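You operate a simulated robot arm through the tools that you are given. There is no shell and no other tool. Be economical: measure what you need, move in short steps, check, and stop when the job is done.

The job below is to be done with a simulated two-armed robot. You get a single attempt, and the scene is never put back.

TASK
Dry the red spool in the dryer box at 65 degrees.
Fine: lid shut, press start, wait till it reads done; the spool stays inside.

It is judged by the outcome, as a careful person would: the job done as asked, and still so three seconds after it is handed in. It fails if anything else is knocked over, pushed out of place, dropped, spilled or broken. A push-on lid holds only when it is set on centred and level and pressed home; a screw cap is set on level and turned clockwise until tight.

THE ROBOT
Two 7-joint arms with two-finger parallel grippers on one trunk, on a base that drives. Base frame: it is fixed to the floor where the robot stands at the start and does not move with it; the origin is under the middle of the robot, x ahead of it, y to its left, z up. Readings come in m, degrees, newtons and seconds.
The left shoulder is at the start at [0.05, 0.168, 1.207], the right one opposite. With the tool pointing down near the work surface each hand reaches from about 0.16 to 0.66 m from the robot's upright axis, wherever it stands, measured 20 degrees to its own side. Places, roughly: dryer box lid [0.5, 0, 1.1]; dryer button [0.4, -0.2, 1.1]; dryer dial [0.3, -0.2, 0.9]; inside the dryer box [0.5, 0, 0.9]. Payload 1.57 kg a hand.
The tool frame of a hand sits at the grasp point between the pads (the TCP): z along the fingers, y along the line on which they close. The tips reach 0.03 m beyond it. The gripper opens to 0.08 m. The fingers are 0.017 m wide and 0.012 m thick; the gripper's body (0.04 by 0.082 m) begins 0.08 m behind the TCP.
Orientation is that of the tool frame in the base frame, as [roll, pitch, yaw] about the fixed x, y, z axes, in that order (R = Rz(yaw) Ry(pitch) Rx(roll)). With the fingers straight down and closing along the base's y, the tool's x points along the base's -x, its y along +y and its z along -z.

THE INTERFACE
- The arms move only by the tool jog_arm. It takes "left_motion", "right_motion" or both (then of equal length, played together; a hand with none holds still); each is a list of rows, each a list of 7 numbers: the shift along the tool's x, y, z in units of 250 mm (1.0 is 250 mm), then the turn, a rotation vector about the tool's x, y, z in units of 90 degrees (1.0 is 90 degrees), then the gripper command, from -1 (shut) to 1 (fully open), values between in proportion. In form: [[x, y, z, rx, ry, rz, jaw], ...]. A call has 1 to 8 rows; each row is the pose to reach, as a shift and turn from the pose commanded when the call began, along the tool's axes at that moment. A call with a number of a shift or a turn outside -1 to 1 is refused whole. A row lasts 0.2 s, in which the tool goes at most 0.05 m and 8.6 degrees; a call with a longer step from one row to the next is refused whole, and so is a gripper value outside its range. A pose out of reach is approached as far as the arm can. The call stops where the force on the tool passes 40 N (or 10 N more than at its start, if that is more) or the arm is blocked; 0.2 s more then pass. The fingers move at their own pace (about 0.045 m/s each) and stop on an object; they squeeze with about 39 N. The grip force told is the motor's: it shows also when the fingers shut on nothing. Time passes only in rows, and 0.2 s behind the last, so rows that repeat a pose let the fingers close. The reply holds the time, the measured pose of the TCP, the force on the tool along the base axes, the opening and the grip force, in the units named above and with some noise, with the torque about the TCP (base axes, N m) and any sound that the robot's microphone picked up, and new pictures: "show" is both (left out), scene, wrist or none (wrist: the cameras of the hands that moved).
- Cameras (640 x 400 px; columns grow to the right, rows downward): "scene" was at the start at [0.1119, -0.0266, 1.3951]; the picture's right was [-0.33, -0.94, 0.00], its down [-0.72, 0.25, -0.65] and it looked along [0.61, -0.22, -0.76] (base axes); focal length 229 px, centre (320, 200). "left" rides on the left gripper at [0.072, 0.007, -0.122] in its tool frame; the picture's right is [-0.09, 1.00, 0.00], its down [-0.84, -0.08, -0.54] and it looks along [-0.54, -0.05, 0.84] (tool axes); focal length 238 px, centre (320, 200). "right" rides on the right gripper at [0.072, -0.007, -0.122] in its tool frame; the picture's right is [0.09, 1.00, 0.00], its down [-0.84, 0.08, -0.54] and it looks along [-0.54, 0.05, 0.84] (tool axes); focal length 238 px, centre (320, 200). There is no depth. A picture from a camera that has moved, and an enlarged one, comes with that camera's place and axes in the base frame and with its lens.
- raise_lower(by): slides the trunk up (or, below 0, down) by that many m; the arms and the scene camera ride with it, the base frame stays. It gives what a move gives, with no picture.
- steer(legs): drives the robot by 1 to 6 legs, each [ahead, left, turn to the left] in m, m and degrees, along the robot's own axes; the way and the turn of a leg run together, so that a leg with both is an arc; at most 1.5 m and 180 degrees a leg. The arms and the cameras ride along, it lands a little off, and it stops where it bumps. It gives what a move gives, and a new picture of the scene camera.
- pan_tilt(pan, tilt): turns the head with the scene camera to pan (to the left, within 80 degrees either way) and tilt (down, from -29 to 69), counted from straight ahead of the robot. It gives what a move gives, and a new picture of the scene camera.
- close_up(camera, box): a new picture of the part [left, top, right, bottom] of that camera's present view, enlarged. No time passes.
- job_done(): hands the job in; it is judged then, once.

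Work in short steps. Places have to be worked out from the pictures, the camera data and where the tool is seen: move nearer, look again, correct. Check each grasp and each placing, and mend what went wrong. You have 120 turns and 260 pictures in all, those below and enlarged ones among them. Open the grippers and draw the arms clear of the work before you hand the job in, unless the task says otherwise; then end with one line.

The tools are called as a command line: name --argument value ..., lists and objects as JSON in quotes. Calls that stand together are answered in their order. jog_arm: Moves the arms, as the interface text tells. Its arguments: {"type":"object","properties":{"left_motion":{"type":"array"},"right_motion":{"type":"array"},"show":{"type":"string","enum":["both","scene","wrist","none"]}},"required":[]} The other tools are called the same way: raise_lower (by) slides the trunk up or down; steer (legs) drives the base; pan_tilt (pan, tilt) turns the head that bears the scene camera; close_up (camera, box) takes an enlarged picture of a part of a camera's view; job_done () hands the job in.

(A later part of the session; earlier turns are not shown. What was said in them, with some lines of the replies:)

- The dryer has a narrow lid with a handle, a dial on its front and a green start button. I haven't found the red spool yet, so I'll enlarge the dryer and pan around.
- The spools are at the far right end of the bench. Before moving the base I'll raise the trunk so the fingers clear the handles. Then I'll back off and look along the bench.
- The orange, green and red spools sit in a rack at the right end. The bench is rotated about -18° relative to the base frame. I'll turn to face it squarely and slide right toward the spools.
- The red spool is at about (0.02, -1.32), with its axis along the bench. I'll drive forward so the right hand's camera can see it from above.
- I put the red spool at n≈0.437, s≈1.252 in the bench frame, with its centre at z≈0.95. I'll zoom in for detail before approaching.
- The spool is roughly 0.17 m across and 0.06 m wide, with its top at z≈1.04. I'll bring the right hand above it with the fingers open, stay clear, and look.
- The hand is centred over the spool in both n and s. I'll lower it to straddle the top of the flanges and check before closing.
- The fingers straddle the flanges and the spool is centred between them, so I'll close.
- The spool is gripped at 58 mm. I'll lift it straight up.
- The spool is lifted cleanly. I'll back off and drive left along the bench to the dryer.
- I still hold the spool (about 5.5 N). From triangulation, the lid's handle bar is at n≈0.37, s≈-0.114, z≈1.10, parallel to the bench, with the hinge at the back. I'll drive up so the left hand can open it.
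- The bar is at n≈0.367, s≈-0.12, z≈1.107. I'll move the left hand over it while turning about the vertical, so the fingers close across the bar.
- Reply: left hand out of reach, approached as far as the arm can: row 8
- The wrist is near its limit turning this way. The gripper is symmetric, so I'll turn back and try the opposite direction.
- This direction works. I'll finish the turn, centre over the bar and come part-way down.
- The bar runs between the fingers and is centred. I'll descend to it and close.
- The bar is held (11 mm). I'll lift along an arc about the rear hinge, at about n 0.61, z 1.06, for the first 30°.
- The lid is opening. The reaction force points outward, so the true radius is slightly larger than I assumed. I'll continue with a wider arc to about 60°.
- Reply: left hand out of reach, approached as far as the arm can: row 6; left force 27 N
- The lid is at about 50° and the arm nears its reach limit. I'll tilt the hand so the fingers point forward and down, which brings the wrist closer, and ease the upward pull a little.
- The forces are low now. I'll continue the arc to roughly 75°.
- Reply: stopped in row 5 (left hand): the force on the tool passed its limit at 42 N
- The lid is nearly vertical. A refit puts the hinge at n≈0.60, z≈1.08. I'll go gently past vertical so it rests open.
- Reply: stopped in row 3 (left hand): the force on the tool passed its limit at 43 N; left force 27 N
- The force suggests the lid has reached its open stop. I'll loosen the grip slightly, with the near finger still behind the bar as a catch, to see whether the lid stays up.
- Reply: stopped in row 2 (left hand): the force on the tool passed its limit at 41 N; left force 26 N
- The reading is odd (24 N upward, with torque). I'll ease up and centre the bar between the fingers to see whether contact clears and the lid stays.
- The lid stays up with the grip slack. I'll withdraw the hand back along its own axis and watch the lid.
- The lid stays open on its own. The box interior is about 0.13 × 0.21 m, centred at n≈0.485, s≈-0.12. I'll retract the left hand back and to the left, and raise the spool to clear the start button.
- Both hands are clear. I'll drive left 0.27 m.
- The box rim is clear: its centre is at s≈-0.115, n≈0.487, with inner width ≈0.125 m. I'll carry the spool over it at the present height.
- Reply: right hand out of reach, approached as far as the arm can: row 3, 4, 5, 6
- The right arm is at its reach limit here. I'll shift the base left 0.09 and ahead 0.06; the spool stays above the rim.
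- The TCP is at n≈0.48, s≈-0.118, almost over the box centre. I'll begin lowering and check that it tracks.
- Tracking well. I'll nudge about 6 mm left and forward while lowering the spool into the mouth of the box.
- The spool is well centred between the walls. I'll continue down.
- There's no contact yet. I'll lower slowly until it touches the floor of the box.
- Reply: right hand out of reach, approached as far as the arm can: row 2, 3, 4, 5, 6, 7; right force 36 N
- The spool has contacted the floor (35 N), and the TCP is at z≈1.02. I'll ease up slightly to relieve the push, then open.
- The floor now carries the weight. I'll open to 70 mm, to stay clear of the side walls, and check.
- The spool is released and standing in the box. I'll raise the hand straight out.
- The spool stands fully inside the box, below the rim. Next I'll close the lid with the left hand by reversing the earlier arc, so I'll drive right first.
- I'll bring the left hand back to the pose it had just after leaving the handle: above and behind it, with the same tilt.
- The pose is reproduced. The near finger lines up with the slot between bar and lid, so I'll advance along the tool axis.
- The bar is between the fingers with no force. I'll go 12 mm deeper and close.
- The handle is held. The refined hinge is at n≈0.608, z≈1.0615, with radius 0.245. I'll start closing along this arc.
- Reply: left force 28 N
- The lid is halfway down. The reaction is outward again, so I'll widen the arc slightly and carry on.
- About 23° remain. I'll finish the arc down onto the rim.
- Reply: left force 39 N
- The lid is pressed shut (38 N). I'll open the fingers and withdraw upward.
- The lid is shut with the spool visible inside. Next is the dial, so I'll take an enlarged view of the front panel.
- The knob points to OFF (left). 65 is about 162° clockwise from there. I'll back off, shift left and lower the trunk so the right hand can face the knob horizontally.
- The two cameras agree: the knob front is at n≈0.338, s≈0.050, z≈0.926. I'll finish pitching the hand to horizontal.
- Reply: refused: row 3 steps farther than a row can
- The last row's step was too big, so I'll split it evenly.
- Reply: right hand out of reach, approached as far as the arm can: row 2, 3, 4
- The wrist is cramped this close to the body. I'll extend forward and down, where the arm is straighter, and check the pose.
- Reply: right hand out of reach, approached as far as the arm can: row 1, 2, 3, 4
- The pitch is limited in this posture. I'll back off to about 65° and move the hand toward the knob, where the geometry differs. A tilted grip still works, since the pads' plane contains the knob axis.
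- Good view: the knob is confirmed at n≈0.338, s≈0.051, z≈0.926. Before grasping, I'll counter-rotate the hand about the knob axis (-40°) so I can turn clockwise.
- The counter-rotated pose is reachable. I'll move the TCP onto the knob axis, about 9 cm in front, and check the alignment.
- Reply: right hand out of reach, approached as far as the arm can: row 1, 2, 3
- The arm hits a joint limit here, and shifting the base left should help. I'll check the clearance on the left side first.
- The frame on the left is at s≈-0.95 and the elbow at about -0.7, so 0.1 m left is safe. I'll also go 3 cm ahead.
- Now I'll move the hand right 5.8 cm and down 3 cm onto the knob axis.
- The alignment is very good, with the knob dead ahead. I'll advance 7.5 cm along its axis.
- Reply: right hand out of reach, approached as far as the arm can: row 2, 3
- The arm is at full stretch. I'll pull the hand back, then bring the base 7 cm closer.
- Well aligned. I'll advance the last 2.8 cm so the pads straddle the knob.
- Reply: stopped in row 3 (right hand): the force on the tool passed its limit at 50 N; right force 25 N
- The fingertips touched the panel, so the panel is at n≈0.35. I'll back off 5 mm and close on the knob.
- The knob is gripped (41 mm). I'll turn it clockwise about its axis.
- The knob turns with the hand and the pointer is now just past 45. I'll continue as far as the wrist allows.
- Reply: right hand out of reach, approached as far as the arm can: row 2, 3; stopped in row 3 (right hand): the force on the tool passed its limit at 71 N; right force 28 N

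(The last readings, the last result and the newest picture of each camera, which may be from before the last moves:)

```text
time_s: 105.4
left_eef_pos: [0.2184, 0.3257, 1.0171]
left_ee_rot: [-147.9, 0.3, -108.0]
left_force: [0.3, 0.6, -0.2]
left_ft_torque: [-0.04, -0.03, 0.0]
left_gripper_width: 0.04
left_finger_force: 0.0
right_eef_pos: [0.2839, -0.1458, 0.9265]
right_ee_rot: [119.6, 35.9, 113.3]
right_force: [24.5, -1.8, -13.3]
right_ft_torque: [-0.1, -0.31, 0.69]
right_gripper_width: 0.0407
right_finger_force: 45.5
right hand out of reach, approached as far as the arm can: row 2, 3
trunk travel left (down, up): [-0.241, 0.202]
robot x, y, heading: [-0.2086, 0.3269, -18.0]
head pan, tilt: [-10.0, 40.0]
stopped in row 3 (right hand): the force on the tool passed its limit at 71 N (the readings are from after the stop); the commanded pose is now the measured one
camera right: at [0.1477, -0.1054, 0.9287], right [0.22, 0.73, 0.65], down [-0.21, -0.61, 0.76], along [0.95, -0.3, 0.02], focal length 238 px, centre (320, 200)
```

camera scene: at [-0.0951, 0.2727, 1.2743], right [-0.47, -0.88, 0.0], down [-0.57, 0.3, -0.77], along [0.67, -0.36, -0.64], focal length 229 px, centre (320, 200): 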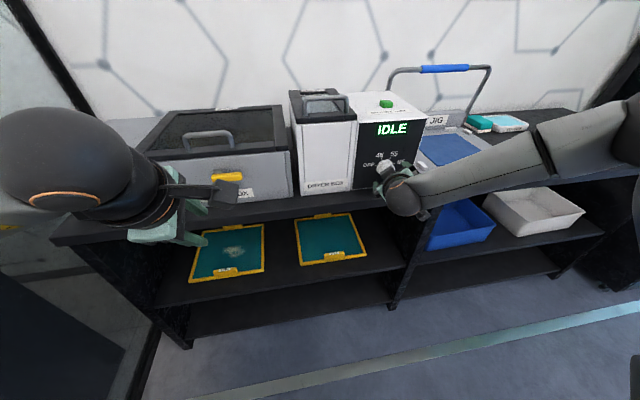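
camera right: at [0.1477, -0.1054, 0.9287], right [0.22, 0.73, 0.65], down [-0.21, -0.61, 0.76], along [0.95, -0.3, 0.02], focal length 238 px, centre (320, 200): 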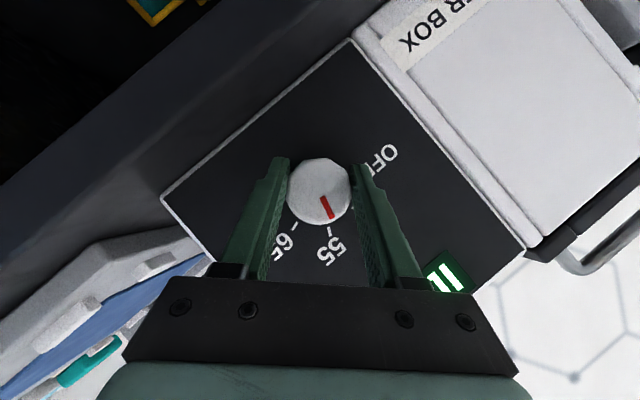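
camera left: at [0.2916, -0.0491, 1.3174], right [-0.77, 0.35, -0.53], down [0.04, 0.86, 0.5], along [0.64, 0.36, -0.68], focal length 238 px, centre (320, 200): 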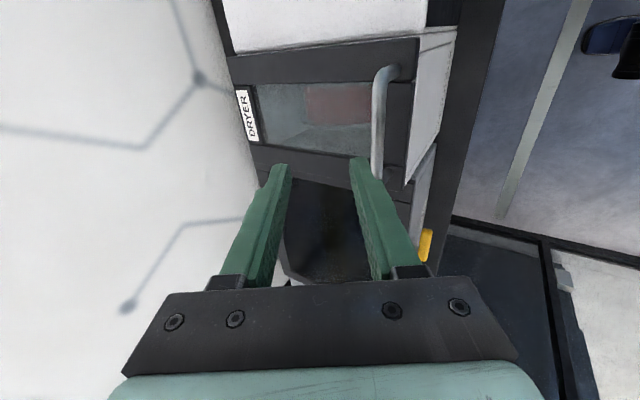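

The pointer is now at 55, with about 54° to go. I'll open, back off slightly, rotate the hand back around the knob and regrip.

jog_arm --right_motion '[[0, 0, 0, 0, 0, 0, 1], [0, 0, 0, 0, 0, 0, 1], [0, 0, 0, 0, 0, 0, 1], [0.012, 0, -0.021, 0, 0, 0, 1]]' --show "wrist"

jog_arm --right_motion '[[0, 0, 0, 0.045, -0.001, -0.078, 1], [0, 0, 0, 0.09, -0.003, -0.155, 1], [0, 0, 0, 0.136, -0.004, -0.233, 1], [0, 0, 0, 0.181, -0.005, -0.311, 1], [0, 0, 0, 0.226, -0.007, -0.389, 1], [0, 0, 0, 0.271, -0.008, -0.467, 1], [0, 0, 0, 0.317, -0.009, -0.544, 1], [0, 0, 0, 0.362, -0.011, -0.622, 1]]' --show "wrist"

```text
time_s: 106.4
left_eef_pos: [0.2149, 0.3267, 1.0186]
left_ee_rot: [-147.4, 0.3, -108.1]
left_force: [0.6, 0.2, 0.7]
left_ft_torque: [0.01, -0.02, 0.03]
left_gripper_width: 0.04
left_finger_force: 0.0
right_eef_pos: [0.2741, -0.1427, 0.9304]
right_ee_rot: [119.2, 35.9, 113.0]
right_force: [0.4, -0.2, 0.9]
right_ft_torque: [0.02, -0.02, 0.02]
right_gripper_width: 0.0801
right_finger_force: 0.0
trunk travel left (down, up): [-0.241, 0.202]
robot x, y, heading: [-0.2116, 0.3259, -18.1]
head pan, tilt: [-10.0, 40.0]
camera right: at [0.1382, -0.1034, 0.9321], right [0.22, 0.73, 0.65], down [-0.21, -0.62, 0.76], along [0.95, -0.3, 0.02], focal length 238 px, centre (320, 200)
```

right: 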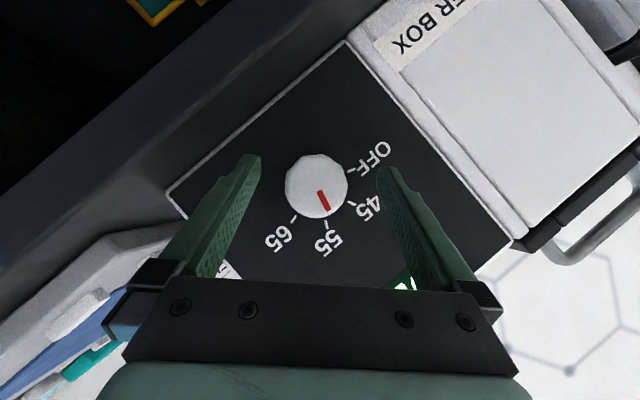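

```text
time_s: 108.2
left_eef_pos: [0.2158, 0.3261, 1.0189]
left_ee_rot: [-147.6, 0.2, -108.2]
left_force: [0.5, -0.1, 0.3]
left_ft_torque: [-0.01, -0.05, 0.02]
left_gripper_width: 0.0399
left_finger_force: 0.0
right_eef_pos: [0.2735, -0.1439, 0.9302]
right_ee_rot: [-145.7, 53.0, -169.1]
right_force: [-0.5, 0.8, 0.3]
right_ft_torque: [-0.01, -0.02, 0.02]
right_gripper_width: 0.08
right_finger_force: 0.0
trunk travel left (down, up): [-0.241, 0.202]
robot x, y, heading: [-0.2083, 0.3311, -18.4]
head pan, tilt: [-10.0, 40.0]
camera right: at [0.1379, -0.1052, 0.9364], right [0.23, 0.88, -0.41], down [0.11, 0.4, 0.91], along [0.97, -0.25, 0.0], focal length 238 px, centre (320, 200)
```

right: 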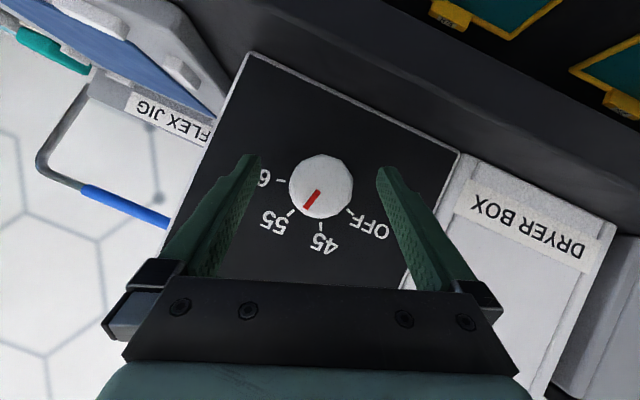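

The pointer sits about 12° short of 55, so roughly 66° remain. I'll rotate back another 24°, recentre, go in and close.

jog_arm --right_motion '[[0, 0.006, 0, 0.045, -0.001, -0.078, 1], [0, 0.013, 0, 0.09, -0.003, -0.155, 1], [0, 0.013, 0.015, 0.136, -0.004, -0.233, 1], [0, 0.013, 0.037, 0.136, -0.004, -0.233, 1], [0, 0.013, 0.037, 0.136, -0.004, -0.233, -1], [0, 0.013, 0.037, 0.136, -0.004, -0.233, -1], [0, 0.013, 0.037, 0.136, -0.004, -0.233, -1], [0, 0.013, 0.037, 0.136, -0.004, -0.233, -1]]' --show "wrist"

```text
time_s: 110.0
left_eef_pos: [0.2146, 0.3264, 1.0186]
left_ee_rot: [-147.5, 0.2, -108.2]
left_force: [-0.1, 0.1, -0.2]
left_ft_torque: [0.0, 0.01, 0.0]
left_gripper_width: 0.0402
left_finger_force: 0.1
right_eef_pos: [0.2821, -0.1458, 0.925]
right_ee_rot: [-118.7, 37.7, -148.7]
right_force: [0.4, -4.0, 5.1]
right_ft_torque: [0.0, 0.01, -0.29]
right_gripper_width: 0.0407
right_finger_force: 28.2
trunk travel left (down, up): [-0.241, 0.202]
robot x, y, heading: [-0.2073, 0.3232, -18.2]
head pan, tilt: [-10.0, 40.0]
camera right: at [0.1461, -0.1062, 0.9333], right [0.15, 0.65, -0.75], down [0.2, 0.72, 0.66], along [0.97, -0.25, -0.02], focal length 238 px, centre (320, 200)
```

right: 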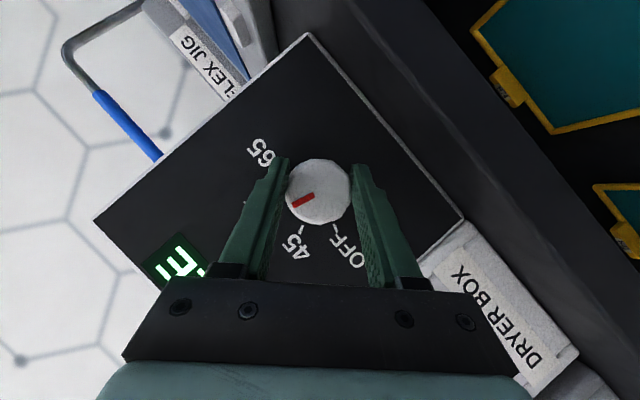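

Regripped. I'll turn clockwise by about 65°.

jog_arm --right_motion '[[0, 0, 0, -0.045, 0.001, 0.078, -1], [0, 0, 0, -0.09, 0.003, 0.155, -1], [0, 0, 0, -0.136, 0.004, 0.233, -1], [0, 0, 0, -0.181, 0.005, 0.311, -1], [0, 0, 0, -0.226, 0.007, 0.389, -1], [0, 0, 0, -0.271, 0.008, 0.467, -1], [0, 0, 0, -0.317, 0.009, 0.544, -1], [0, 0, 0, -0.362, 0.011, 0.622, -1]]' --show "wrist"

```text
time_s: 111.8
left_eef_pos: [0.2153, 0.3273, 1.0185]
left_ee_rot: [-147.5, 0.3, -108.1]
left_force: [0.1, -0.7, 0.0]
left_ft_torque: [0.0, -0.02, 0.01]
left_gripper_width: 0.0402
left_finger_force: 0.1
right_eef_pos: [0.2812, -0.1441, 0.9243]
right_ee_rot: [144.6, 51.7, 131.8]
right_force: [1.8, -4.8, 4.1]
right_ft_torque: [-0.52, -0.22, -0.14]
right_gripper_width: 0.0406
right_finger_force: 44.8
trunk travel left (down, up): [-0.241, 0.202]
robot x, y, heading: [-0.2078, 0.3271, -18.1]
head pan, tilt: [-10.0, 40.0]
camera right: at [0.1458, -0.1052, 0.9277], right [0.26, 0.92, 0.28], down [-0.1, -0.27, 0.96], along [0.96, -0.28, 0.02], focal length 238 px, centre (320, 200)
```

right: 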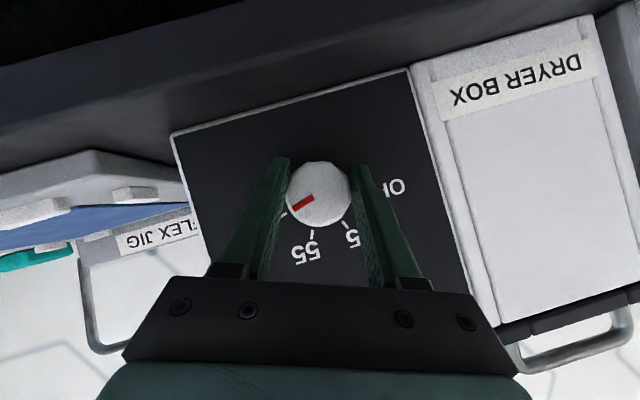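

The pointer looks to be at or near 65. I'll open and back off to read it clearly.

jog_arm --right_motion '[[0, 0, 0, 0, 0, 0, 1], [0, 0, 0, 0, 0, 0, 1], [0, 0, 0, 0, 0, 0, 1], [0.05, 0, -0.09, 0, 0, 0, 1], [0.1, 0, -0.17, 0, 0, 0, 1]]' --show "none"

close_up --camera "right" --box '[220, 100, 440, 260]'

```text
time_s: 113.0
left_eef_pos: [0.2151, 0.3266, 1.0183]
left_ee_rot: [-147.5, 0.1, -108.2]
left_force: [0.4, 0.2, -0.1]
left_ft_torque: [0.01, 0.01, 0.01]
left_gripper_width: 0.0399
left_finger_force: 0.1
right_eef_pos: [0.2353, -0.1283, 0.9261]
right_ee_rot: [144.7, 52.1, 132.0]
right_force: [0.4, 0.0, 0.0]
right_ft_torque: [0.03, 0.01, 0.01]
right_gripper_width: 0.0799
right_finger_force: 0.0
trunk travel left (down, up): [-0.241, 0.202]
robot x, y, heading: [-0.2084, 0.327, -18.0]
head pan, tilt: [-10.0, 40.0]
```

```text
2.50 times, centred on (330, 180) of right
camera zoom: at [0.0986, -0.0898, 0.9293], right [0.26, 0.92, 0.28], down [-0.1, -0.26, 0.96], along [0.96, -0.28, 0.02], focal length 596 px, centre (295, 250)
```

zoom: 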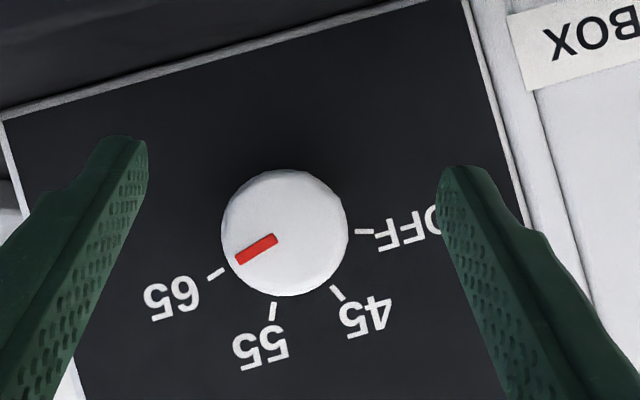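

The pointer is exactly on the 65 tick. Next is the start button: I'll back off, raise the trunk and turn the hand to point down again.

steer --legs '[[-0.15, 0, 0]]'

raise_lower --by 0.2

jog_arm --right_motion '[[0, 0, 0, 0.039, -0.001, -0.067, -1], [0, 0, 0, 0.077, -0.002, -0.133, -1], [0, 0, 0, 0.116, -0.003, -0.2, -1]]' --show "none"

jog_arm --right_motion '[[0, 0, 0, 0, 0.085, 0, -1], [0, 0, 0, 0, 0.17, 0, -1], [0, 0, 0, 0, 0.255, 0, -1], [0, 0, 0, 0, 0.34, 0, -1], [0, 0, 0, 0, 0.425, 0, -1], [0, 0, 0, 0, 0.51, 0, -1], [0, 0, 0, 0, 0.595, 0, -1], [0, 0, 0, 0, 0.68, 0, -1]]' --show "scene"

```text
time_s: 114.4
left_eef_pos: [0.074, 0.3727, 1.0185]
left_ee_rot: [-147.4, 0.2, -108.1]
left_force: [0.2, -0.9, -0.7]
left_ft_torque: [0.01, 0.0, 0.03]
left_gripper_width: 0.0401
left_finger_force: 0.0
right_eef_pos: [0.0939, -0.0817, 0.9269]
right_ee_rot: [144.8, 52.0, 132.1]
right_force: [0.3, -0.1, -0.4]
right_ft_torque: [0.0, -0.01, -0.01]
right_gripper_width: 0.08
right_finger_force: 0.0
trunk travel left (down, up): [-0.241, 0.202]
robot x, y, heading: [-0.3469, 0.3728, -18.3]
head pan, tilt: [-10.0, 40.0]
camera scene: at [-0.2375, 0.3198, 1.2745], right [-0.47, -0.88, 0.0], down [-0.57, 0.3, -0.77], along [0.68, -0.36, -0.64], focal length 229 px, centre (320, 200)
```

scene: 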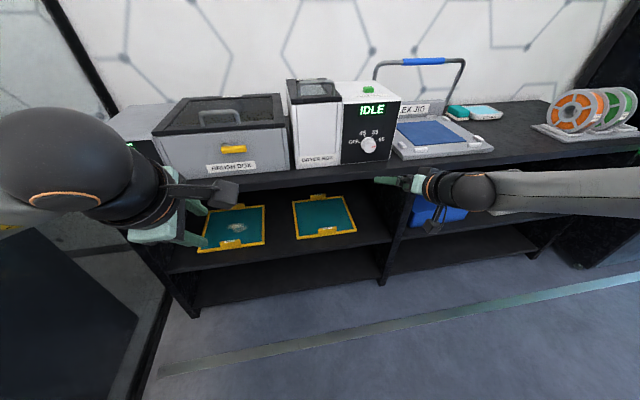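

```text
time_s: 116.5
left_eef_pos: [0.0741, 0.3729, 1.2184]
left_ee_rot: [-147.6, 0.3, -108.0]
left_force: [-0.1, 0.3, -0.5]
left_ft_torque: [0.0, 0.02, 0.01]
left_gripper_width: 0.0399
left_finger_force: 0.0
right_eef_pos: [0.0934, -0.0814, 1.1266]
right_ee_rot: [144.9, 51.9, 132.0]
right_force: [0.6, 0.2, 0.1]
right_ft_torque: [-0.01, -0.01, -0.01]
right_gripper_width: 0.0801
right_finger_force: 0.0
trunk travel left (down, up): [-0.441, 0.002]
robot x, y, heading: [-0.3482, 0.3692, -18.1]
head pan, tilt: [-10.0, 40.0]
```

```text
time_s: 117.3
left_eef_pos: [0.0733, 0.3731, 1.2177]
left_ee_rot: [-147.5, 0.2, -108.0]
left_force: [0.6, 0.6, 0.0]
left_ft_torque: [-0.03, -0.01, 0.01]
left_gripper_width: 0.04
left_finger_force: 0.0
right_eef_pos: [0.0954, -0.0828, 1.1258]
right_ee_rot: [-179.9, 57.8, 162.1]
right_force: [-0.6, 0.4, -0.2]
right_ft_torque: [-0.01, 0.0, 0.01]
right_gripper_width: 0.0096
right_finger_force: 0.1
trunk travel left (down, up): [-0.441, 0.002]
robot x, y, heading: [-0.3483, 0.3749, -17.9]
head pan, tilt: [-10.0, 40.0]
```

```text
time_s: 119.2
left_eef_pos: [0.0732, 0.3717, 1.2182]
left_ee_rot: [-147.5, 0.2, -108.1]
left_force: [-0.3, -0.1, 0.8]
left_ft_torque: [0.0, 0.0, 0.01]
left_gripper_width: 0.0397
left_finger_force: 0.0
right_eef_pos: [0.0784, -0.082, 1.1279]
right_ee_rot: [179.8, -3.4, 161.9]
right_force: [0.8, 0.8, -0.3]
right_ft_torque: [0.03, 0.03, -0.03]
right_gripper_width: 0.0001
right_finger_force: 21.3
right hand out of reach, approached as far as the arm can: row 8
trunk travel left (down, up): [-0.441, 0.002]
robot x, y, heading: [-0.349, 0.3721, -18.2]
head pan, tilt: [-10.0, 40.0]
camera scene: at [-0.2376, 0.3197, 1.4745], right [-0.47, -0.88, 0.0], down [-0.57, 0.3, -0.77], along [0.68, -0.36, -0.64], focal length 229 px, centre (320, 200)
```

scene: 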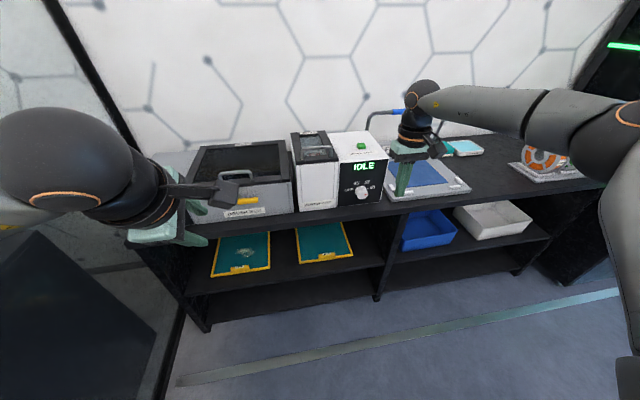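

The fingers are closed and the hand points down. I'll lift and draw the hand in a little, then drive forward to the button at about n 0.439, s 0.067, z 1.08.

jog_arm --right_motion '[[0.1, 0, -0.12, 0, -0.01, 0, -1], [0.2, 0, -0.24, 0, -0.02, 0, -1], [0.3, 0, -0.36, 0, -0.03, 0, -1]]' --show "none"

steer --legs '[[0.38, 0, 0]]'

close_up --camera "right" --box '[0, 0, 640, 400]'

```text
time_s: 120.0
left_eef_pos: [0.0725, 0.3736, 1.2195]
left_ee_rot: [-147.4, 0.2, -108.1]
left_force: [0.2, 0.1, 0.4]
left_ft_torque: [0.0, 0.02, 0.0]
left_gripper_width: 0.0402
left_finger_force: 0.1
right_eef_pos: [0.0118, -0.0596, 1.2236]
right_ee_rot: [179.9, -0.7, 161.9]
right_force: [-0.4, 1.0, 0.4]
right_ft_torque: [-0.01, -0.01, 0.02]
right_gripper_width: 0.0
right_finger_force: 21.0
trunk travel left (down, up): [-0.441, 0.002]
robot x, y, heading: [-0.3509, 0.3731, -18.4]
head pan, tilt: [-10.0, 40.0]
```

```text
time_s: 122.3
left_eef_pos: [0.4342, 0.2538, 1.2183]
left_ee_rot: [-147.6, 0.2, -108.1]
left_force: [0.6, 0.5, 1.2]
left_ft_torque: [-0.03, 0.02, 0.01]
left_gripper_width: 0.0399
left_finger_force: 0.1
right_eef_pos: [0.3711, -0.1792, 1.2221]
right_ee_rot: [-179.9, -0.8, 161.8]
right_force: [0.0, 0.0, 0.2]
right_ft_torque: [0.03, 0.0, -0.03]
right_gripper_width: 0.0
right_finger_force: 21.4
trunk travel left (down, up): [-0.441, 0.002]
robot x, y, heading: [0.011, 0.2547, -18.1]
head pan, tilt: [-10.0, 40.0]
camera scene: at [0.1227, 0.201, 1.4744], right [-0.47, -0.88, 0.0], down [-0.57, 0.3, -0.77], along [0.67, -0.36, -0.64], focal length 229 px, centre (320, 200)
```

scene: 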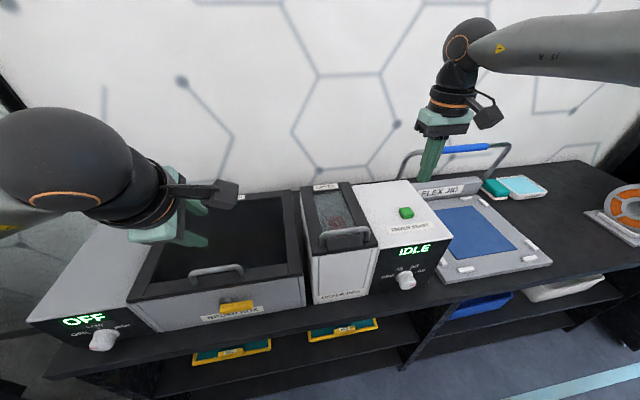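

```text
1.00 times, centred on (320, 200) of right (not enlarged: the box is as wide or as high as the picture)
camera zoom: at [0.3038, -0.1638, 1.345], right [0.22, 0.97, 0.0], down [0.83, -0.19, 0.53], along [0.52, -0.12, -0.85], focal length 238 px, centre (320, 200)
```

zoom: 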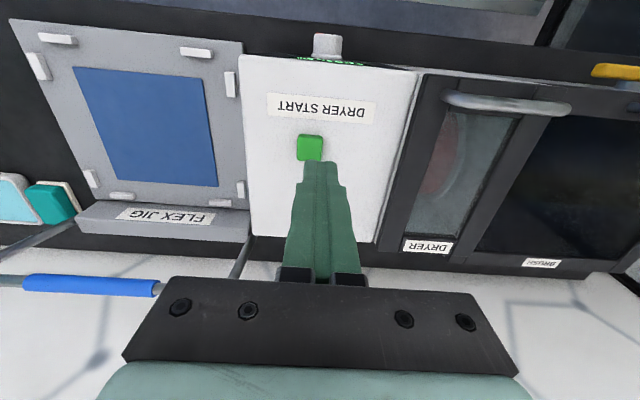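

The button is at n≈0.435, s≈0.065. I'll move over it and descend to just above.

jog_arm --right_motion '[[-0.108, -0.039, 0.0, 0, 0, 0, -1], [-0.108, -0.039, 0.17, 0, 0, 0, -1], [-0.108, -0.039, 0.32, 0, 0, 0, -1]]' --show "wrist"

```text
time_s: 123.2
left_eef_pos: [0.4331, 0.2539, 1.2189]
left_ee_rot: [-147.6, 0.3, -108.2]
left_force: [0.3, -0.8, -0.5]
left_ft_torque: [0.02, -0.01, 0.0]
left_gripper_width: 0.0398
left_finger_force: 0.0
right_eef_pos: [0.395, -0.1966, 1.1402]
right_ee_rot: [-179.9, -0.7, 161.8]
right_force: [0.1, -0.2, -0.2]
right_ft_torque: [-0.01, 0.0, 0.02]
right_gripper_width: 0.0
right_finger_force: 21.2
trunk travel left (down, up): [-0.441, 0.002]
robot x, y, heading: [0.0088, 0.2536, -18.1]
head pan, tilt: [-10.0, 40.0]
camera right: at [0.3259, -0.1809, 1.2634], right [0.22, 0.97, 0.0], down [0.82, -0.19, 0.53], along [0.52, -0.12, -0.85], focal length 238 px, centre (320, 200)
```

right: 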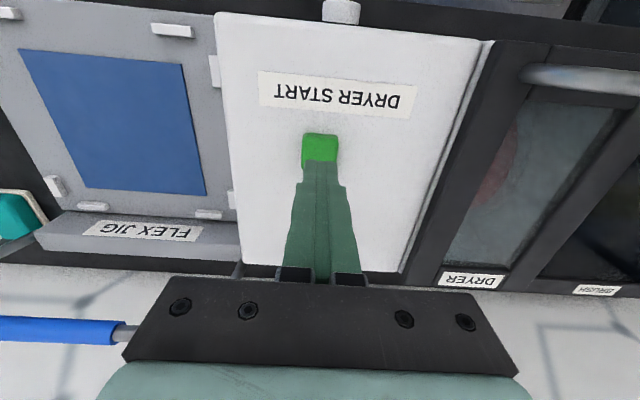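

The tip is right above the button. I'll press down slowly.

jog_arm --right_motion '[[0.01, 0, 0.04, 0, 0, 0, -1], [0.015, 0, 0.08, 0, 0, 0, -1], [0.015, 0, 0.11, 0, 0, 0, -1], [0.015, 0, 0.13, 0, 0, 0, -1], [0.015, 0, 0.15, 0, 0, 0, -1], [0.015, 0, 0.17, 0, 0, 0, -1]]'

```text
time_s: 124.5
left_eef_pos: [0.4322, 0.2537, 1.2199]
left_ee_rot: [-147.5, 0.2, -108.2]
left_force: [-0.2, -0.2, 0.4]
left_ft_torque: [0.01, -0.02, 0.02]
left_gripper_width: 0.04
left_finger_force: 0.1
right_eef_pos: [0.3898, -0.1957, 1.1024]
right_ee_rot: [180.0, -0.3, 161.7]
right_force: [-3.5, -2.0, 15.1]
right_ft_torque: [-0.09, 0.01, -0.01]
right_gripper_width: 0.0
right_finger_force: 21.6
trunk travel left (down, up): [-0.441, 0.002]
robot x, y, heading: [0.0109, 0.2533, -18.3]
head pan, tilt: [-10.0, 40.0]
heard: click
camera scene: at [0.1204, 0.2022, 1.4749], right [-0.47, -0.88, 0.0], down [-0.56, 0.3, -0.77], along [0.68, -0.36, -0.64], focal length 229 px, centre (320, 200)
camera right: at [0.3201, -0.1792, 1.225], right [0.22, 0.97, 0.0], down [0.82, -0.19, 0.54], along [0.52, -0.12, -0.84], focal length 238 px, centre (320, 200)
```

scene: 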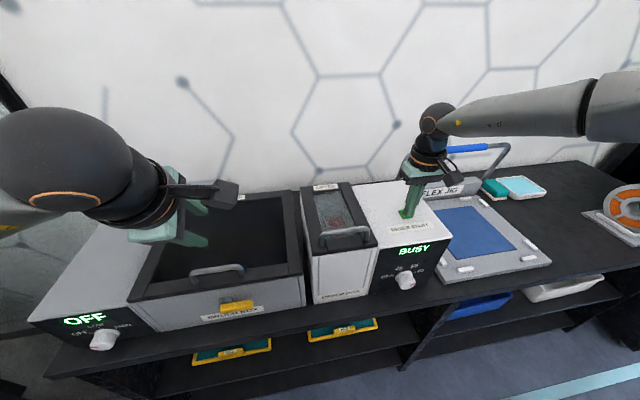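
right: 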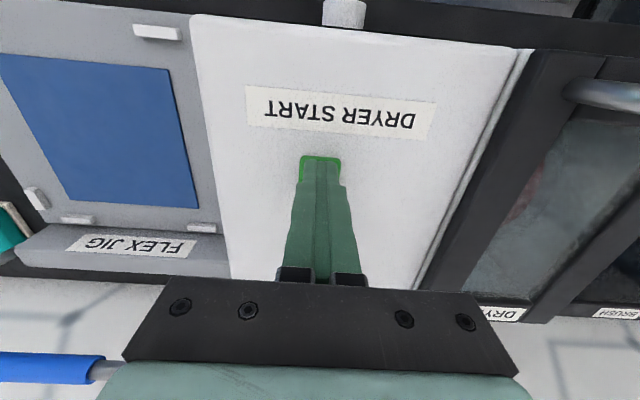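

The button clicked and the display reads BUSY. I'll lift straight off and wait for it to finish.

jog_arm --right_motion '[[0, 0, -0.1, 0, 0, 0, -1], [0, 0, -0.25, 0, 0, 0, -1], [0, 0, -0.4, 0, 0, 0, -1], [0, 0, -0.4, 0, 0, 0, 0], [0, 0, -0.4, 0, 0, 0, 1], [0, 0, -0.4, 0, 0, 0, 1], [0, 0, -0.4, 0, 0, 0, 1], [0, 0, -0.4, 0, 0, 0, 1]]' --show "none"

close_up --camera "scene" --box '[290, 170, 470, 310]'

```text
time_s: 126.3
left_eef_pos: [0.4337, 0.2534, 1.2181]
left_ee_rot: [-147.6, 0.2, -108.3]
left_force: [0.8, 0.5, -0.2]
left_ft_torque: [-0.01, -0.01, 0.01]
left_gripper_width: 0.0403
left_finger_force: 0.0
right_eef_pos: [0.3907, -0.195, 1.1994]
right_ee_rot: [179.9, -0.8, 161.8]
right_force: [-0.2, 0.5, -0.4]
right_ft_torque: [0.02, -0.03, -0.04]
right_gripper_width: 0.0801
right_finger_force: 0.0
trunk travel left (down, up): [-0.441, 0.002]
robot x, y, heading: [0.0092, 0.2555, -18.1]
head pan, tilt: [-10.0, 40.0]
```

```text
2.86 times, centred on (380, 240) of scene
camera zoom: at [0.1222, 0.2012, 1.4744], right [-0.47, -0.88, 0.0], down [-0.57, 0.3, -0.77], along [0.67, -0.36, -0.64], focal length 655 px, centre (149, 86)
```

zoom: 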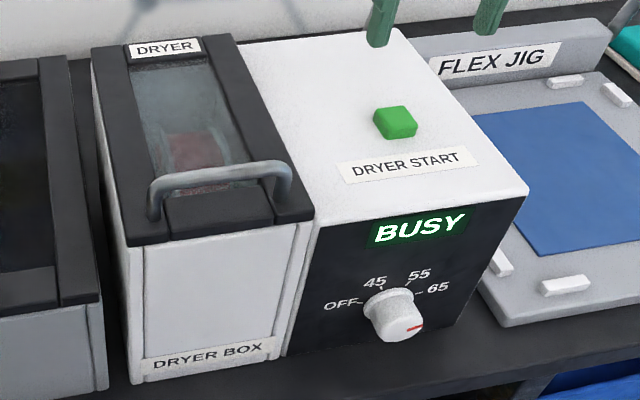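

It reads BUSY with the dial at 65, the lid flush and the spool inside. While it runs I'll back the robot clear and wait.

steer --legs '[[-0.3, 0, 0]]'

jog_arm --right_motion '[[0, 0, 0, 0, 0, 0, 1], [0, 0, 0, 0, 0, 0, 1], [0, 0, 0, 0, 0, 0, 1], [0, 0, 0, 0, 0, 0, 1], [0, 0, 0, 0, 0, 0, 1], [0, 0, 0, 0, 0, 0, 1], [0, 0, 0, 0, 0, 0, 1], [0, 0, 0, 0, 0, 0, 1]]' --left_motion '[[0, 0, 0, 0, 0, 0, 1], [0, 0, 0, 0, 0, 0, 1], [0, 0, 0, 0, 0, 0, 1], [0, 0, 0, 0, 0, 0, 1], [0, 0, 0, 0, 0, 0, 1], [0, 0, 0, 0, 0, 0, 1], [0, 0, 0, 0, 0, 0, 1], [0, 0, 0, 0, 0, 0, 1]]' --show "scene"

```text
time_s: 128.4
left_eef_pos: [0.1502, 0.3471, 1.219]
left_ee_rot: [-147.5, 0.1, -108.2]
left_force: [-0.5, 0.1, -0.3]
left_ft_torque: [0.03, -0.03, 0.01]
left_gripper_width: 0.04
left_finger_force: 0.0
right_eef_pos: [0.1095, -0.1021, 1.1991]
right_ee_rot: [-180.0, -0.7, 161.6]
right_force: [-0.3, -0.6, -0.2]
right_ft_torque: [0.0, -0.02, 0.0]
right_gripper_width: 0.0801
right_finger_force: 0.1
trunk travel left (down, up): [-0.441, 0.002]
robot x, y, heading: [-0.2709, 0.3413, -18.0]
head pan, tilt: [-10.0, 40.0]
camera scene: at [-0.1607, 0.2946, 1.4745], right [-0.47, -0.88, 0.0], down [-0.57, 0.3, -0.77], along [0.67, -0.36, -0.64], focal length 229 px, centre (320, 200)
```

scene: 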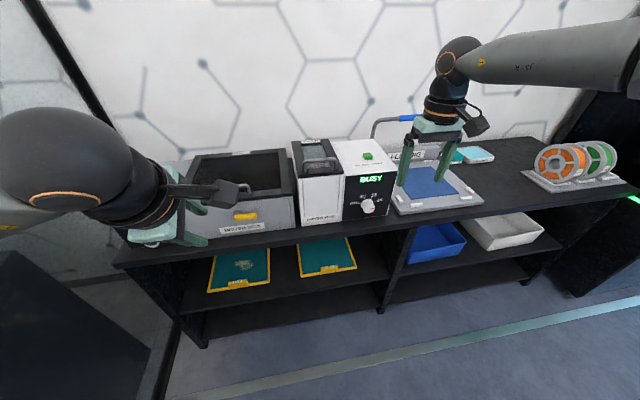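

```text
time_s: 130.2
left_eef_pos: [0.1501, 0.3452, 1.2188]
left_ee_rot: [-147.7, 0.2, -108.2]
left_force: [0.5, 0.0, 0.6]
left_ft_torque: [0.02, 0.0, 0.0]
left_gripper_width: 0.0798
left_finger_force: 0.1
right_eef_pos: [0.1085, -0.1025, 1.1987]
right_ee_rot: [-180.0, -0.6, 161.7]
right_force: [0.7, -0.3, -0.7]
right_ft_torque: [0.03, -0.01, -0.03]
right_gripper_width: 0.0799
right_finger_force: 0.1
trunk travel left (down, up): [-0.441, 0.002]
robot x, y, heading: [-0.2711, 0.3458, -18.5]
head pan, tilt: [-10.0, 40.0]
camera scene: at [-0.1601, 0.2944, 1.4744], right [-0.47, -0.88, 0.0], down [-0.57, 0.3, -0.77], along [0.67, -0.36, -0.64], focal length 229 px, centre (320, 200)
```

scene: 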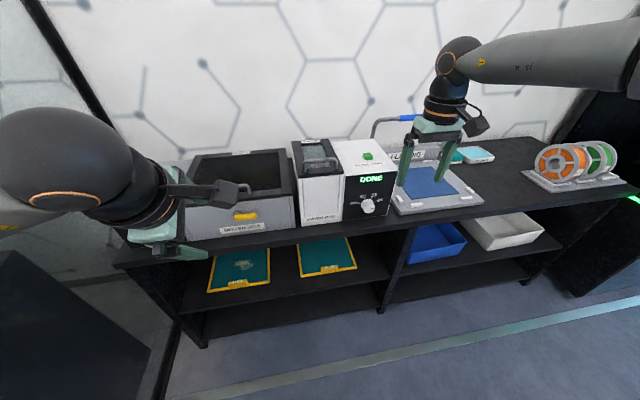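

The display seems to have changed, so I'll enlarge it to confirm.

close_up --camera "scene" --box '[280, 130, 410, 230]'

```text
4.00 times, centred on (345, 180) of scene
camera zoom: at [-0.1601, 0.2944, 1.4744], right [-0.47, -0.88, 0.0], down [-0.57, 0.3, -0.77], along [0.67, -0.36, -0.64], focal length 917 px, centre (220, 280)
```

zoom: 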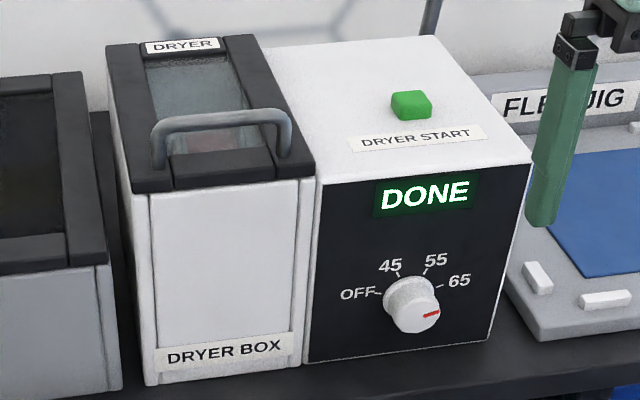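

The display reads DONE. The dial is at 65, the lid is shut with the spool inside, and both hands are open and clear, so I'll hand in.

job_done

```text
The job is handed in.
```

The red spool was dried at 65 degrees; the dryer reads DONE, and the spool is still inside with the lid shut.
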